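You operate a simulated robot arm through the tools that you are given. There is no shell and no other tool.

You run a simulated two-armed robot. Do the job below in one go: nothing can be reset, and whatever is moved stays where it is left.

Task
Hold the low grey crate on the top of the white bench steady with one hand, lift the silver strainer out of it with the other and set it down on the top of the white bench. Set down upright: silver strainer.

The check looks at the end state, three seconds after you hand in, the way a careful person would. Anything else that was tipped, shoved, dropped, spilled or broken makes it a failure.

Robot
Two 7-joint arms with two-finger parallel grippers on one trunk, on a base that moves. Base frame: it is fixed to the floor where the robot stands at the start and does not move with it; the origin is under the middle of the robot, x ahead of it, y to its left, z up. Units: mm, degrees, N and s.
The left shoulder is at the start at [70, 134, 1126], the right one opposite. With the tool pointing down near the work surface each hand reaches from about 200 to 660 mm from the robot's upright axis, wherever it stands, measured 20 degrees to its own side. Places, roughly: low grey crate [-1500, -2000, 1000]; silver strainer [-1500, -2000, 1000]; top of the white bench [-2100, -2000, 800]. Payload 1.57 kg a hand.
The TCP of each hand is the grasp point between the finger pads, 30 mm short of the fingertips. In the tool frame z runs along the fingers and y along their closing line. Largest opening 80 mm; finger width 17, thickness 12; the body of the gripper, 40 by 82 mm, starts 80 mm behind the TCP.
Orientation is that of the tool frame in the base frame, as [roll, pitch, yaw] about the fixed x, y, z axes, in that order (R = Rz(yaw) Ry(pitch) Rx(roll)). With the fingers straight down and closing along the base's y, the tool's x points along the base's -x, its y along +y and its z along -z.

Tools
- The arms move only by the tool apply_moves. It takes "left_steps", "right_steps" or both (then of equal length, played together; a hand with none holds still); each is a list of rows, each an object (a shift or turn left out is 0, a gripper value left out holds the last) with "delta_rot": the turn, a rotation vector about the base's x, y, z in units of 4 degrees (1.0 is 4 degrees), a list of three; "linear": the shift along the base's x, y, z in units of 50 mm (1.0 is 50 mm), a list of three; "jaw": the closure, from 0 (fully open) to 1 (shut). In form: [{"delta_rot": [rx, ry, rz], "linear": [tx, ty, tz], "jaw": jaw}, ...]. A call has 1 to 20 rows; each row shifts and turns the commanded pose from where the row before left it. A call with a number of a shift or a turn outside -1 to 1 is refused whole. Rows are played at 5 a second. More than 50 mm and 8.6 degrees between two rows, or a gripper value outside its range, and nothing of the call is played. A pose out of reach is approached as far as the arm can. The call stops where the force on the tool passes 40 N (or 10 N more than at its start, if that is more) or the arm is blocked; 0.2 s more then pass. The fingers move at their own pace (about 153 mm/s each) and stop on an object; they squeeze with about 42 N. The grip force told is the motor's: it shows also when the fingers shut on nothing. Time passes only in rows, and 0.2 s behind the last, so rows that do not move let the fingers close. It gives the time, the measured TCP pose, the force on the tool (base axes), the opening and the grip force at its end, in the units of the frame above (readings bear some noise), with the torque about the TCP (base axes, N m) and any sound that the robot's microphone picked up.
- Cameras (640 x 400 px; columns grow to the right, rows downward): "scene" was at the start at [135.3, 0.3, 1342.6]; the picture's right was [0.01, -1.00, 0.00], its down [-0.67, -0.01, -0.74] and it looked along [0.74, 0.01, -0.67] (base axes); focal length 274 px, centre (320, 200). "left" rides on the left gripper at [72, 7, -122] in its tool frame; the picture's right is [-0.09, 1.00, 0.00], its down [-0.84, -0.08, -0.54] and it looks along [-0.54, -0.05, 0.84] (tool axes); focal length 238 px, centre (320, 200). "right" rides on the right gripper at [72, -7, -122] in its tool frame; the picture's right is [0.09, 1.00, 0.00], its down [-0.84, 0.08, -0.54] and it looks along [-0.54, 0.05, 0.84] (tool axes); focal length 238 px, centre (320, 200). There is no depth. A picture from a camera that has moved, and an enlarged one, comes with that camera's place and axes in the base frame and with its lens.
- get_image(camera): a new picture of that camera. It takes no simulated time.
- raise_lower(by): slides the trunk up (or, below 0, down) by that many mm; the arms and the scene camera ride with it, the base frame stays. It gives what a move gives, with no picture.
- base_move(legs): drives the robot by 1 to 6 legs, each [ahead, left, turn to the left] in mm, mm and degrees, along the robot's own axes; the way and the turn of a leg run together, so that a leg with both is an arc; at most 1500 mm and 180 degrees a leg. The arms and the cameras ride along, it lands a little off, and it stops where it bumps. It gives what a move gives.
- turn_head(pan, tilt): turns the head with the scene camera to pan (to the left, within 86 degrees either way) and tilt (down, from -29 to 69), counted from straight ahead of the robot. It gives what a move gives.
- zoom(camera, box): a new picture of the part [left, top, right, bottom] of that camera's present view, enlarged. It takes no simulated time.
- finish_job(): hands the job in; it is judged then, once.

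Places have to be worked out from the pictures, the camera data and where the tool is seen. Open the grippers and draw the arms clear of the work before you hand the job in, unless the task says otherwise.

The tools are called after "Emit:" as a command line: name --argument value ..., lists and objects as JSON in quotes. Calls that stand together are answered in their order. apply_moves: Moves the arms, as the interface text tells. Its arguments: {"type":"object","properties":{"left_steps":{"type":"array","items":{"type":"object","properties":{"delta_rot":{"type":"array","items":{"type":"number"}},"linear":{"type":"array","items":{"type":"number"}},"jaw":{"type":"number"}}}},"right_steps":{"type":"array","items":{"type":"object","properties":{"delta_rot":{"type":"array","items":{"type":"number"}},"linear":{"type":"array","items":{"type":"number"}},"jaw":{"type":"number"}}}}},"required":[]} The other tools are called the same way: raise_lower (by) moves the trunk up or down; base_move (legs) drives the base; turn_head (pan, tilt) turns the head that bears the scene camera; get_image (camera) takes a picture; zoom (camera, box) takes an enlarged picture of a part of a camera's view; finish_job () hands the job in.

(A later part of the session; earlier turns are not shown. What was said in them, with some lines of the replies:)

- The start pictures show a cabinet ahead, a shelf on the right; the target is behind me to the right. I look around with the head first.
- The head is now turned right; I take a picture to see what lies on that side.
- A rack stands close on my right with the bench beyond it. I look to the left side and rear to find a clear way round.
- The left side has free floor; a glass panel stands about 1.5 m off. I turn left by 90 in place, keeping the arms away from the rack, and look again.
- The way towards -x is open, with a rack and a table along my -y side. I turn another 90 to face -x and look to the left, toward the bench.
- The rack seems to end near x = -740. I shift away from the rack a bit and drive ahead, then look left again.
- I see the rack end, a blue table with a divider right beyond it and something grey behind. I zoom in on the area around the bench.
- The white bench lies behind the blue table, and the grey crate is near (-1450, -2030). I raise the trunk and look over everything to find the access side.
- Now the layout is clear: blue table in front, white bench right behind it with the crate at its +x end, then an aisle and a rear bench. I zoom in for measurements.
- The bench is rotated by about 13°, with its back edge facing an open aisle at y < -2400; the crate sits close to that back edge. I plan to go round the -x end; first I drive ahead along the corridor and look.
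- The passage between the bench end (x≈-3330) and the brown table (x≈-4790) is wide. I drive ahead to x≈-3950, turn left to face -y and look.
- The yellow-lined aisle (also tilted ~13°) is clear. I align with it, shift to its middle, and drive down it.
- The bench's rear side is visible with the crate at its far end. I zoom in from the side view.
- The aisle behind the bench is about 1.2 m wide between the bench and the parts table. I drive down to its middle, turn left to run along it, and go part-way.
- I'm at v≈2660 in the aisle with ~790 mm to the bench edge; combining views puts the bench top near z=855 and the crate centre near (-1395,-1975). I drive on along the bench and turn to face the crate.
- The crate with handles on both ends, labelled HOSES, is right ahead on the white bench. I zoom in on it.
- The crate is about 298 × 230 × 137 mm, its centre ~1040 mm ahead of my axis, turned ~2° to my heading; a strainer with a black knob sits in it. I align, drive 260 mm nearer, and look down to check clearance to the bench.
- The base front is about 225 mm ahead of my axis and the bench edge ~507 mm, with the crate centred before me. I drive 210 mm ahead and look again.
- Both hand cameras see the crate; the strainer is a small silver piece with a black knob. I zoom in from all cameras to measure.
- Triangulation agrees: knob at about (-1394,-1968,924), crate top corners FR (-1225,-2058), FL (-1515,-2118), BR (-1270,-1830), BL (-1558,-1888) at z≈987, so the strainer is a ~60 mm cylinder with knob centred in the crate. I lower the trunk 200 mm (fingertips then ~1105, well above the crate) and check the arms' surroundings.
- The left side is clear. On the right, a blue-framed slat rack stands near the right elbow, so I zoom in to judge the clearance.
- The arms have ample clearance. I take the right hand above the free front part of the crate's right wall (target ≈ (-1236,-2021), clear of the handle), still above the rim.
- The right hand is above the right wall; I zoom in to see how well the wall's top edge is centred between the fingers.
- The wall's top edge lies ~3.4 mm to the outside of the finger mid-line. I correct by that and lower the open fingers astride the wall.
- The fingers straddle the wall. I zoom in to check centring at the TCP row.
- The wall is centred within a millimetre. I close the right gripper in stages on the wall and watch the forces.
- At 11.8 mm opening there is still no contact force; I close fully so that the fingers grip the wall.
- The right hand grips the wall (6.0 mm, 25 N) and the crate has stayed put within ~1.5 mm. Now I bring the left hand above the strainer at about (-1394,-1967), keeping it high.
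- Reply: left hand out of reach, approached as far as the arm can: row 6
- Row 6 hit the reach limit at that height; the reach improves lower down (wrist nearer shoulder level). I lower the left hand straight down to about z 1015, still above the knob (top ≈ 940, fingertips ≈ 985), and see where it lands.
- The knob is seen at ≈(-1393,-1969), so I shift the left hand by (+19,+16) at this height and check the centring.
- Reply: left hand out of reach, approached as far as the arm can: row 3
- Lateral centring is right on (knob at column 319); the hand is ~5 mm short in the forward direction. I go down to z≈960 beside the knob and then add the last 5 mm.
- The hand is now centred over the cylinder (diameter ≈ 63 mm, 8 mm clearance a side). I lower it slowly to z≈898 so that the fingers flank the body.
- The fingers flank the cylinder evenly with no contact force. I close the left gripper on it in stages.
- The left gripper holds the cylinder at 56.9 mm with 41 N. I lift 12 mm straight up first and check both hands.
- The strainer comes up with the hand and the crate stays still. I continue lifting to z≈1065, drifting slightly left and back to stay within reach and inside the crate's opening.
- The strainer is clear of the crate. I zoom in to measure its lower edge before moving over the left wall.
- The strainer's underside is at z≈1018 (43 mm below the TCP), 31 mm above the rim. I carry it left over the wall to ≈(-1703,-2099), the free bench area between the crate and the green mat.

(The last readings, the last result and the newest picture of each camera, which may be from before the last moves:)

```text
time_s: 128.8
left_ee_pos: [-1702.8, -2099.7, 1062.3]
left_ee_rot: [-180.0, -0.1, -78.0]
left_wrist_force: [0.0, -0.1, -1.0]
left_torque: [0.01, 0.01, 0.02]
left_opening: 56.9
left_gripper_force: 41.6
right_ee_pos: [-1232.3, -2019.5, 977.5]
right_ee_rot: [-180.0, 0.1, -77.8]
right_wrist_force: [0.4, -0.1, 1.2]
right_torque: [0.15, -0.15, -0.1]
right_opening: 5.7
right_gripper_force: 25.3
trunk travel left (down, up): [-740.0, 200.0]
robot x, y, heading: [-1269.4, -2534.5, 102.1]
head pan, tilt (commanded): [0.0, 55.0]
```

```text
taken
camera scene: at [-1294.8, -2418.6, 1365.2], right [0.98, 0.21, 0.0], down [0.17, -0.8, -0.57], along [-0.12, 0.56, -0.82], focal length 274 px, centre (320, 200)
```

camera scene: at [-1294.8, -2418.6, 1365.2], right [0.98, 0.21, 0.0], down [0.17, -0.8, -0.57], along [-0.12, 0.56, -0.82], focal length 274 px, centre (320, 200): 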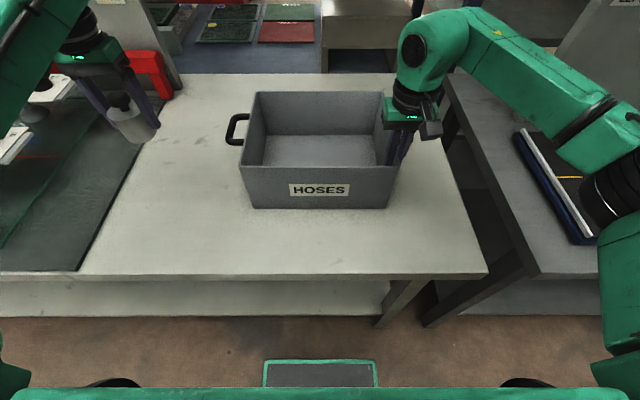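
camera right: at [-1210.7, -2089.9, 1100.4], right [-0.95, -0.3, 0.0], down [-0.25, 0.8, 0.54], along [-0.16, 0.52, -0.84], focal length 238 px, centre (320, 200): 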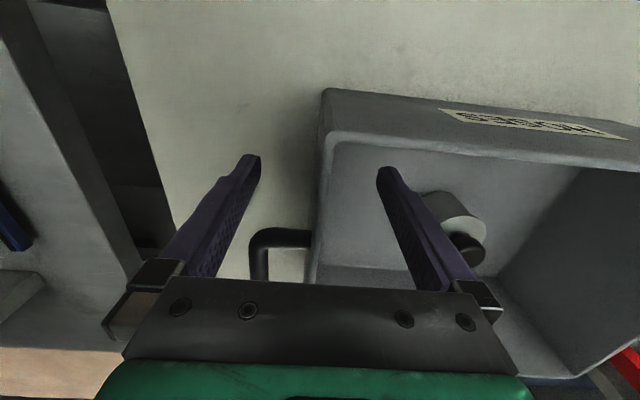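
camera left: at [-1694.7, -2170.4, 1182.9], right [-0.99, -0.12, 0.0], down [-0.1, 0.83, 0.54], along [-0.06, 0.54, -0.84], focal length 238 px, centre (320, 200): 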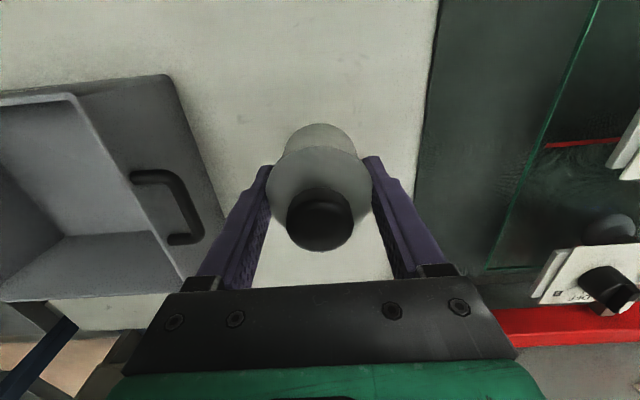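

The drop point is ~145 mm clear of the mat and ~150 mm clear of the crate. I lower the strainer to about 20 mm above the bench.

Emit:
apply_moves --left_steps '[{"linear": [0, 0, -0.4]}, {"linear": [0, 0, -0.4]}, {"linear": [0, 0, -0.4]}, {"linear": [0, 0, -0.4]}, {"linear": [0, 0, -0.4]}, {"linear": [0, 0, -0.4]}, {"linear": [0, 0, -0.3]}, {"linear": [0, 0, -0.3]}, {"linear": [0, 0, 0]}]'

Emit:
get_image --camera "left"

Emit:
get_image --camera "scene"

```text
time_s: 130.8
left_ee_pos: [-1705.1, -2099.1, 910.2]
left_ee_rot: [179.9, 0.0, -77.9]
left_wrist_force: [0.2, -0.1, -0.9]
left_torque: [-0.02, 0.01, 0.02]
left_opening: 56.7
left_gripper_force: 42.3
right_ee_pos: [-1231.7, -2020.5, 977.7]
right_ee_rot: [-180.0, 0.0, -77.9]
right_wrist_force: [0.2, -0.7, -0.5]
right_torque: [0.17, -0.09, -0.04]
right_opening: 6.0
right_gripper_force: 26.1
trunk travel left (down, up): [-740.0, 200.0]
robot x, y, heading: [-1269.6, -2538.4, 102.2]
head pan, tilt (commanded): [0.0, 55.0]
```

```text
taken
camera left: at [-1695.4, -2171.2, 1033.5], right [-0.99, -0.12, 0.0], down [-0.1, 0.83, 0.54], along [-0.06, 0.54, -0.84], focal length 238 px, centre (320, 200)
```

left: 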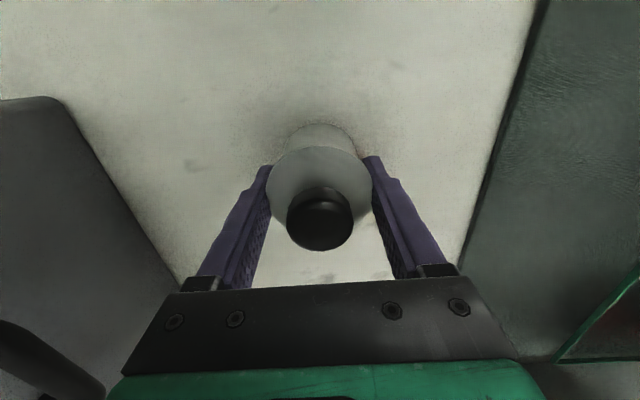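

```text
taken
camera scene: at [-1294.9, -2418.6, 1365.2], right [0.98, 0.21, 0.0], down [0.17, -0.8, -0.57], along [-0.12, 0.56, -0.82], focal length 274 px, centre (320, 200)
```

scene: 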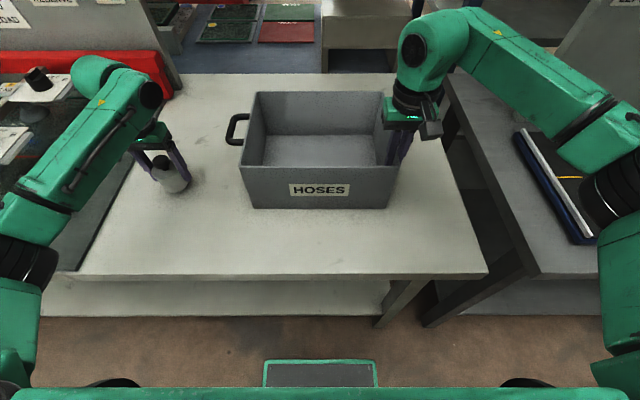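

The strainer hangs ~20 mm above the bench. I lower another 14 mm gently and read the force.

Emit:
apply_moves --left_steps '[{"linear": [0, 0, -0.07]}, {"linear": [0, 0, -0.07]}, {"linear": [0, 0, -0.07]}, {"linear": [0, 0, -0.07]}, {"linear": [0, 0, 0]}]'

Emit:
zoom --camera "scene" --box '[120, 110, 240, 210]'

```text
time_s: 132.0
left_ee_pos: [-1704.1, -2100.4, 897.5]
left_ee_rot: [-180.0, 0.1, -77.9]
left_wrist_force: [-0.4, 0.1, -0.6]
left_torque: [0.03, 0.04, -0.05]
left_opening: 56.9
left_gripper_force: 41.7
right_ee_pos: [-1232.3, -2019.8, 978.3]
right_ee_rot: [-180.0, 0.0, -78.0]
right_wrist_force: [0.0, -1.3, -0.4]
right_torque: [-0.03, -0.17, -0.07]
right_opening: 5.9
right_gripper_force: 25.7
trunk travel left (down, up): [-740.0, 200.0]
robot x, y, heading: [-1271.2, -2539.9, 101.9]
head pan, tilt (commanded): [0.0, 55.0]
```

```text
4.00 times, centred on (180, 160) of scene
camera zoom: at [-1294.9, -2418.6, 1365.2], right [0.98, 0.21, 0.0], down [0.17, -0.8, -0.57], along [-0.12, 0.56, -0.82], focal length 1098 px, centre (880, 360)
```

zoom: 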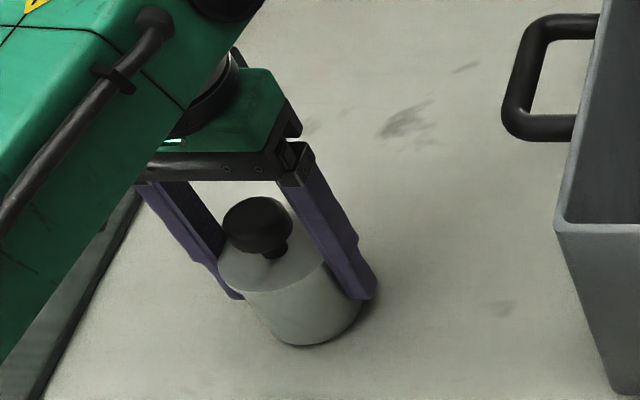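

The strainer is just above the top with no contact force yet. I lower in 1.5 mm steps.

Emit:
apply_moves --left_steps '[{"linear": [0, 0, -0.03]}, {"linear": [0, 0, -0.03]}, {"linear": [0, 0, 0]}]'

```text
time_s: 132.8
left_ee_pos: [-1704.4, -2099.8, 894.5]
left_ee_rot: [179.9, 0.2, -78.0]
left_wrist_force: [-1.3, 1.1, 6.2]
left_torque: [0.03, 0.06, -0.02]
left_opening: 56.8
left_gripper_force: 41.8
right_ee_pos: [-1231.9, -2020.9, 977.3]
right_ee_rot: [179.9, 0.0, -77.9]
right_wrist_force: [0.2, -1.0, -0.3]
right_torque: [-0.11, -0.24, -0.03]
right_opening: 6.1
right_gripper_force: 25.8
trunk travel left (down, up): [-740.0, 200.0]
robot x, y, heading: [-1268.7, -2538.3, 102.0]
head pan, tilt (commanded): [0.0, 55.0]
```

Contact at 6 N: the strainer stands on the bench. I release it gently by opening the left jaw in stages.

Emit:
apply_moves --left_steps '[{"jaw": 0.3}, {"jaw": 0.27}, {"jaw": 0.22}, {"jaw": 0.15}, {"jaw": 0.05}, {"jaw": 0.0}, {"jaw": 0.0}]'

Emit:
get_image --camera "left"

Emit:
zoom --camera "scene" --box '[120, 110, 240, 210]'

```text
time_s: 134.4
left_ee_pos: [-1703.2, -2100.2, 895.6]
left_ee_rot: [-180.0, -0.1, -77.9]
left_wrist_force: [0.8, -0.9, 0.0]
left_torque: [-0.01, -0.01, 0.01]
left_opening: 79.9
left_gripper_force: 0.0
right_ee_pos: [-1233.6, -2019.9, 978.0]
right_ee_rot: [179.9, 0.1, -77.8]
right_wrist_force: [2.0, -0.4, 0.5]
right_torque: [-0.17, -0.31, -0.02]
right_opening: 5.8
right_gripper_force: 25.6
trunk travel left (down, up): [-740.0, 200.0]
robot x, y, heading: [-1273.8, -2535.0, 102.1]
head pan, tilt (commanded): [0.0, 55.0]
```

```text
taken
camera left: at [-1694.7, -2171.0, 1016.7], right [-0.99, -0.12, 0.0], down [-0.1, 0.83, 0.54], along [-0.06, 0.54, -0.84], focal length 238 px, centre (320, 200)
```

left: 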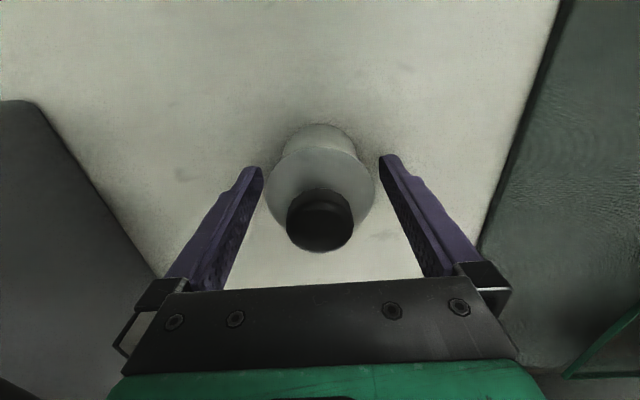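

```text
4.00 times, centred on (180, 160) of scene
camera zoom: at [-1294.2, -2418.5, 1365.3], right [0.98, 0.21, 0.0], down [0.17, -0.8, -0.57], along [-0.12, 0.56, -0.82], focal length 1098 px, centre (880, 360)
```

zoom: 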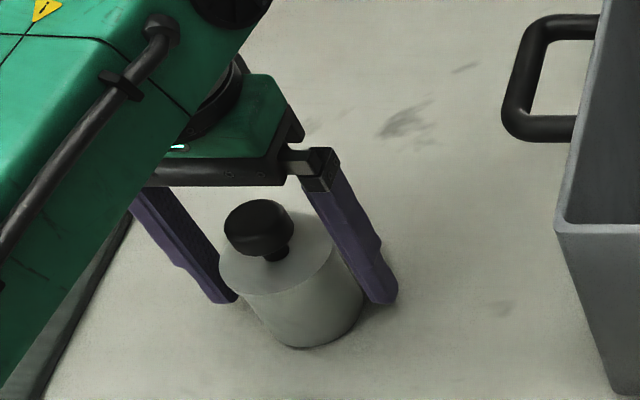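

The strainer stands free and upright between the open fingers. I raise the left hand straight up, slowly.

Emit:
apply_moves --left_steps '[{"linear": [0, 0, 0.15]}, {"linear": [0, 0, 0.2]}, {"linear": [0, 0, 0.3]}, {"linear": [0, 0, 0.3]}, {"linear": [0, 0, 0.4]}, {"linear": [0, 0, 0.4]}, {"linear": [0, 0, 0.4]}, {"linear": [0, 0, 0.4]}, {"linear": [0, 0, 0.4]}, {"linear": [0, 0, 0.4]}, {"linear": [0, 0, 0.4]}, {"linear": [0, 0, 0]}]'

Emit:
get_image --camera "scene"

Emit:
zoom --camera "scene" --box '[120, 80, 420, 230]'

```text
time_s: 137.0
left_ee_pos: [-1703.8, -2100.0, 1083.9]
left_ee_rot: [-179.9, 0.0, -77.8]
left_wrist_force: [-0.4, 0.3, -0.7]
left_torque: [0.01, -0.02, 0.03]
left_opening: 79.8
left_gripper_force: 0.0
right_ee_pos: [-1232.0, -2019.9, 978.4]
right_ee_rot: [179.9, 0.1, -77.9]
right_wrist_force: [1.6, 0.3, 0.4]
right_torque: [0.1, -0.2, 0.0]
right_opening: 6.2
right_gripper_force: 25.8
trunk travel left (down, up): [-740.0, 200.0]
robot x, y, heading: [-1271.1, -2534.4, 102.1]
head pan, tilt (commanded): [0.0, 55.0]
```

```text
taken
camera scene: at [-1294.3, -2418.5, 1365.3], right [0.98, 0.21, 0.0], down [0.17, -0.8, -0.57], along [-0.12, 0.56, -0.82], focal length 274 px, centre (320, 200)
```

scene: 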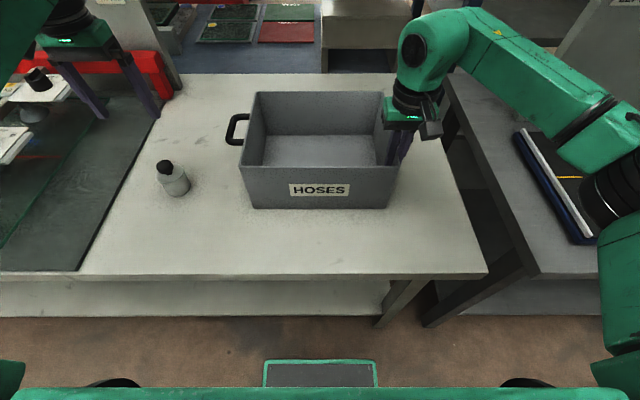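

```text
2.13 times, centred on (270, 155) of scene
camera zoom: at [-1294.3, -2418.5, 1365.3], right [0.98, 0.21, 0.0], down [0.17, -0.8, -0.57], along [-0.12, 0.56, -0.82], focal length 585 px, centre (427, 296)
```

zoom: 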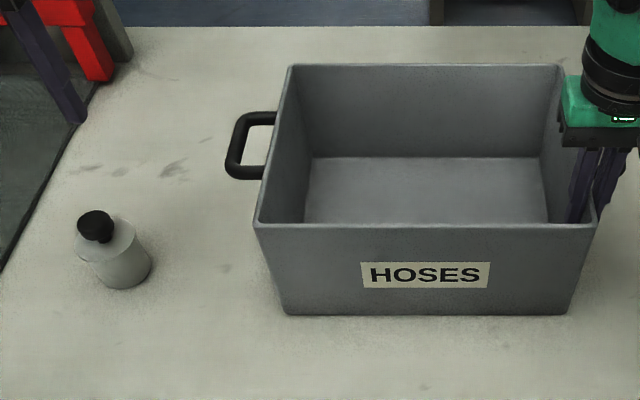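

The strainer's lean matches the lens perspective (towards the nadir), so it stands upright. Now I open the right hand from the crate wall and raise it straight up.

Emit:
apply_moves --right_steps '[{"jaw": 0.9}, {"jaw": 0.8}, {"jaw": 0.6}, {"jaw": 0.4}, {"jaw": 0.4}]'

Emit:
zoom --camera "right" --box '[220, 120, 420, 240]'

```text
time_s: 138.2
left_ee_pos: [-1704.6, -2097.8, 1083.0]
left_ee_rot: [180.0, 0.0, -77.9]
left_wrist_force: [0.2, -0.1, 0.1]
left_torque: [0.02, 0.02, 0.01]
left_opening: 80.1
left_gripper_force: 0.0
right_ee_pos: [-1233.7, -2020.2, 978.0]
right_ee_rot: [179.8, 0.0, -77.9]
right_wrist_force: [-0.5, 1.1, -0.3]
right_torque: [0.02, 0.01, 0.03]
right_opening: 48.1
right_gripper_force: 0.0
trunk travel left (down, up): [-740.0, 200.0]
robot x, y, heading: [-1272.5, -2532.8, 102.0]
head pan, tilt (commanded): [0.0, 55.0]
```

```text
3.20 times, centred on (320, 180) of right
camera zoom: at [-1210.7, -2089.7, 1100.6], right [-0.95, -0.3, 0.0], down [-0.25, 0.8, 0.54], along [-0.16, 0.52, -0.84], focal length 763 px, centre (320, 264)
```

zoom: 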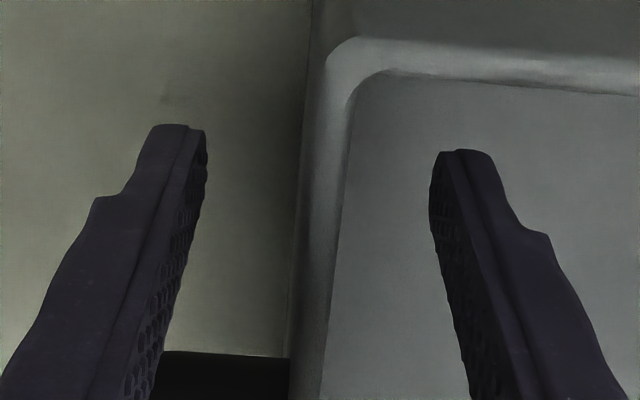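

The wall is free between the open fingers. I raise the right hand straight up past the rim and then lift both hands well clear.

Emit:
apply_moves --right_steps '[{"linear": [0, 0, 0.2]}, {"linear": [0, 0, 0.3]}, {"linear": [0, 0, 0.4]}, {"linear": [0, 0, 0.4]}, {"linear": [0, 0, 0.4]}, {"linear": [0, 0, 0.4]}, {"linear": [0, 0, 0]}]'

Emit:
get_image --camera "scene"

```text
time_s: 139.8
left_ee_pos: [-1705.3, -2099.1, 1083.0]
left_ee_rot: [180.0, 0.0, -77.9]
left_wrist_force: [0.0, 0.2, 0.7]
left_torque: [0.0, 0.0, 0.0]
left_opening: 79.9
left_gripper_force: 0.0
right_ee_pos: [-1231.6, -2020.9, 1085.2]
right_ee_rot: [179.9, 0.0, -77.9]
right_wrist_force: [-0.7, 0.1, 0.4]
right_torque: [0.0, 0.01, -0.02]
right_opening: 47.9
right_gripper_force: 0.1
trunk travel left (down, up): [-740.0, 200.0]
robot x, y, heading: [-1270.2, -2538.4, 102.0]
head pan, tilt (commanded): [0.0, 55.0]
```

```text
taken
camera scene: at [-1294.7, -2418.2, 1365.2], right [0.98, 0.21, 0.0], down [0.17, -0.8, -0.57], along [-0.12, 0.56, -0.82], focal length 274 px, centre (320, 200)
```

scene: 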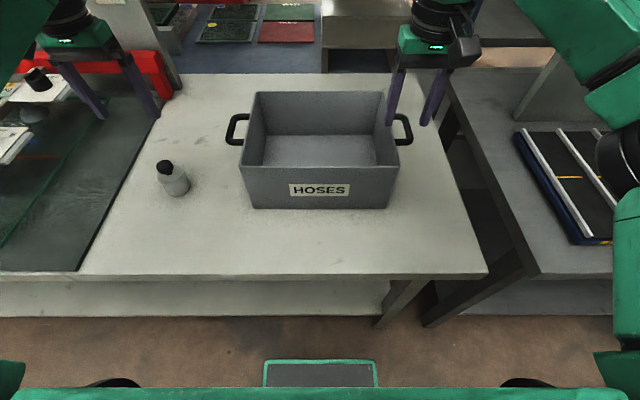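

The crate sits exactly where it was, empty, and the strainer stands upright. I open the right jaw fully, raise the trunk and back off to draw the arms clear.

Emit:
apply_moves --right_steps '[{"jaw": 0.2}, {"jaw": 0.0}, {"jaw": 0.0}]'

Emit:
raise_lower --by 200

Emit:
base_move --legs '[[-350, 0, 0]]'

Emit:
get_image --camera "scene"

Emit:
get_image --camera "left"

```text
time_s: 140.6
left_ee_pos: [-1704.1, -2099.5, 1082.9]
left_ee_rot: [-180.0, 0.0, -77.8]
left_wrist_force: [-0.3, 0.3, 0.3]
left_torque: [-0.03, 0.01, 0.05]
left_opening: 80.2
left_gripper_force: 0.1
right_ee_pos: [-1232.5, -2019.7, 1084.1]
right_ee_rot: [180.0, 0.0, -77.8]
right_wrist_force: [-0.6, -0.6, -0.2]
right_torque: [0.02, 0.05, -0.04]
right_opening: 80.0
right_gripper_force: 0.1
trunk travel left (down, up): [-740.0, 200.0]
robot x, y, heading: [-1270.4, -2536.7, 102.0]
head pan, tilt (commanded): [0.0, 55.0]
```

```text
time_s: 142.8
left_ee_pos: [-1703.9, -2098.8, 1282.4]
left_ee_rot: [179.9, 0.1, -78.0]
left_wrist_force: [0.2, 0.2, -0.8]
left_torque: [0.02, 0.05, -0.01]
left_opening: 79.9
left_gripper_force: 0.0
right_ee_pos: [-1232.4, -2021.2, 1285.1]
right_ee_rot: [180.0, -0.1, -77.9]
right_wrist_force: [0.8, -0.7, 1.1]
right_torque: [-0.05, 0.0, 0.04]
right_opening: 79.7
right_gripper_force: 0.0
trunk travel left (down, up): [-940.0, 0.0]
robot x, y, heading: [-1270.4, -2534.4, 101.8]
head pan, tilt (commanded): [0.0, 55.0]
```

```text
time_s: 145.1
left_ee_pos: [-1631.5, -2434.9, 1281.2]
left_ee_rot: [-180.0, -0.1, -78.2]
left_wrist_force: [-0.5, 0.6, -0.1]
left_torque: [-0.03, 0.0, -0.05]
left_opening: 80.1
left_gripper_force: 0.0
right_ee_pos: [-1158.7, -2358.2, 1284.1]
right_ee_rot: [180.0, -0.1, -78.2]
right_wrist_force: [0.3, 0.7, -0.2]
right_torque: [-0.07, -0.04, 0.03]
right_opening: 80.1
right_gripper_force: 0.1
trunk travel left (down, up): [-940.0, 0.0]
robot x, y, heading: [-1199.6, -2877.9, 101.7]
head pan, tilt (commanded): [0.0, 55.0]
```

```text
taken
camera scene: at [-1222.9, -2756.0, 1564.9], right [0.98, 0.2, 0.0], down [0.17, -0.8, -0.57], along [-0.12, 0.56, -0.82], focal length 274 px, centre (320, 200)
```

scene: 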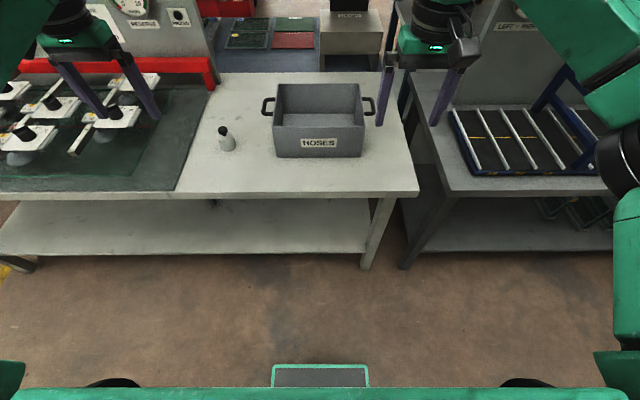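

```text
taken
camera left: at [-1622.4, -2506.2, 1403.3], right [-0.99, -0.11, 0.0], down [-0.1, 0.84, 0.54], along [-0.06, 0.54, -0.84], focal length 238 px, centre (320, 200)
```

left: 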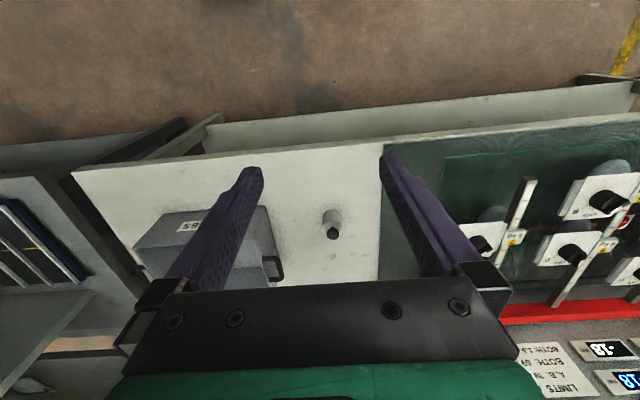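

Both pictures show the strainer standing upright on the white bench, the crate in its original place, and both arms clear with the grippers open. I take one last close look to confirm.

Emit:
zoom --camera "scene" --box '[180, 70, 420, 200]'

```text
2.67 times, centred on (300, 135) of scene
camera zoom: at [-1222.9, -2756.0, 1564.9], right [0.98, 0.2, 0.0], down [0.17, -0.8, -0.57], along [-0.12, 0.56, -0.82], focal length 732 px, centre (373, 373)
```

zoom: 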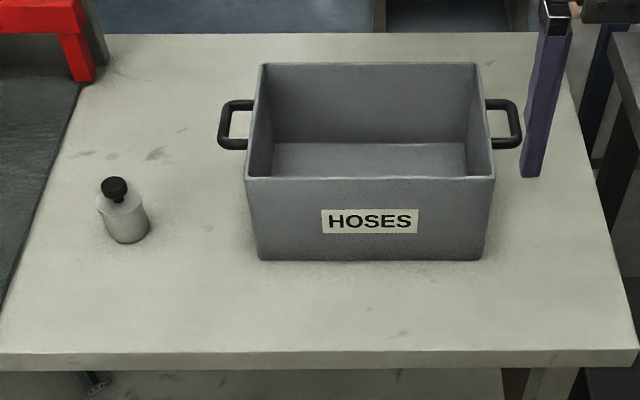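

The strainer is upright on the bench, the crate is undisturbed and empty, and nothing else was touched. I hand the job in.

Emit:
finish_job

```text
The job is handed in.
```

The silver strainer is out of the grey crate and standing upright on the white bench, in the open area between the crate and the green mat. I handed the job in.

- **Crate:** The right hand held the crate by its right wall during the lift. When the grip closed, the crate shifted by about 1.5 mm; after that it showed no visible movement.
- **Strainer:** The left hand gripped it by the body and lifted it clear of the rim. I lowered it until it touched the bench at about 6 N, then let go. The last close-up shows it upright.
- **Surroundings:** I saw no contact with anything else on the bench, the neighbouring tables or the rack. Both grippers are open, and I backed the robot off so both arms are clear.
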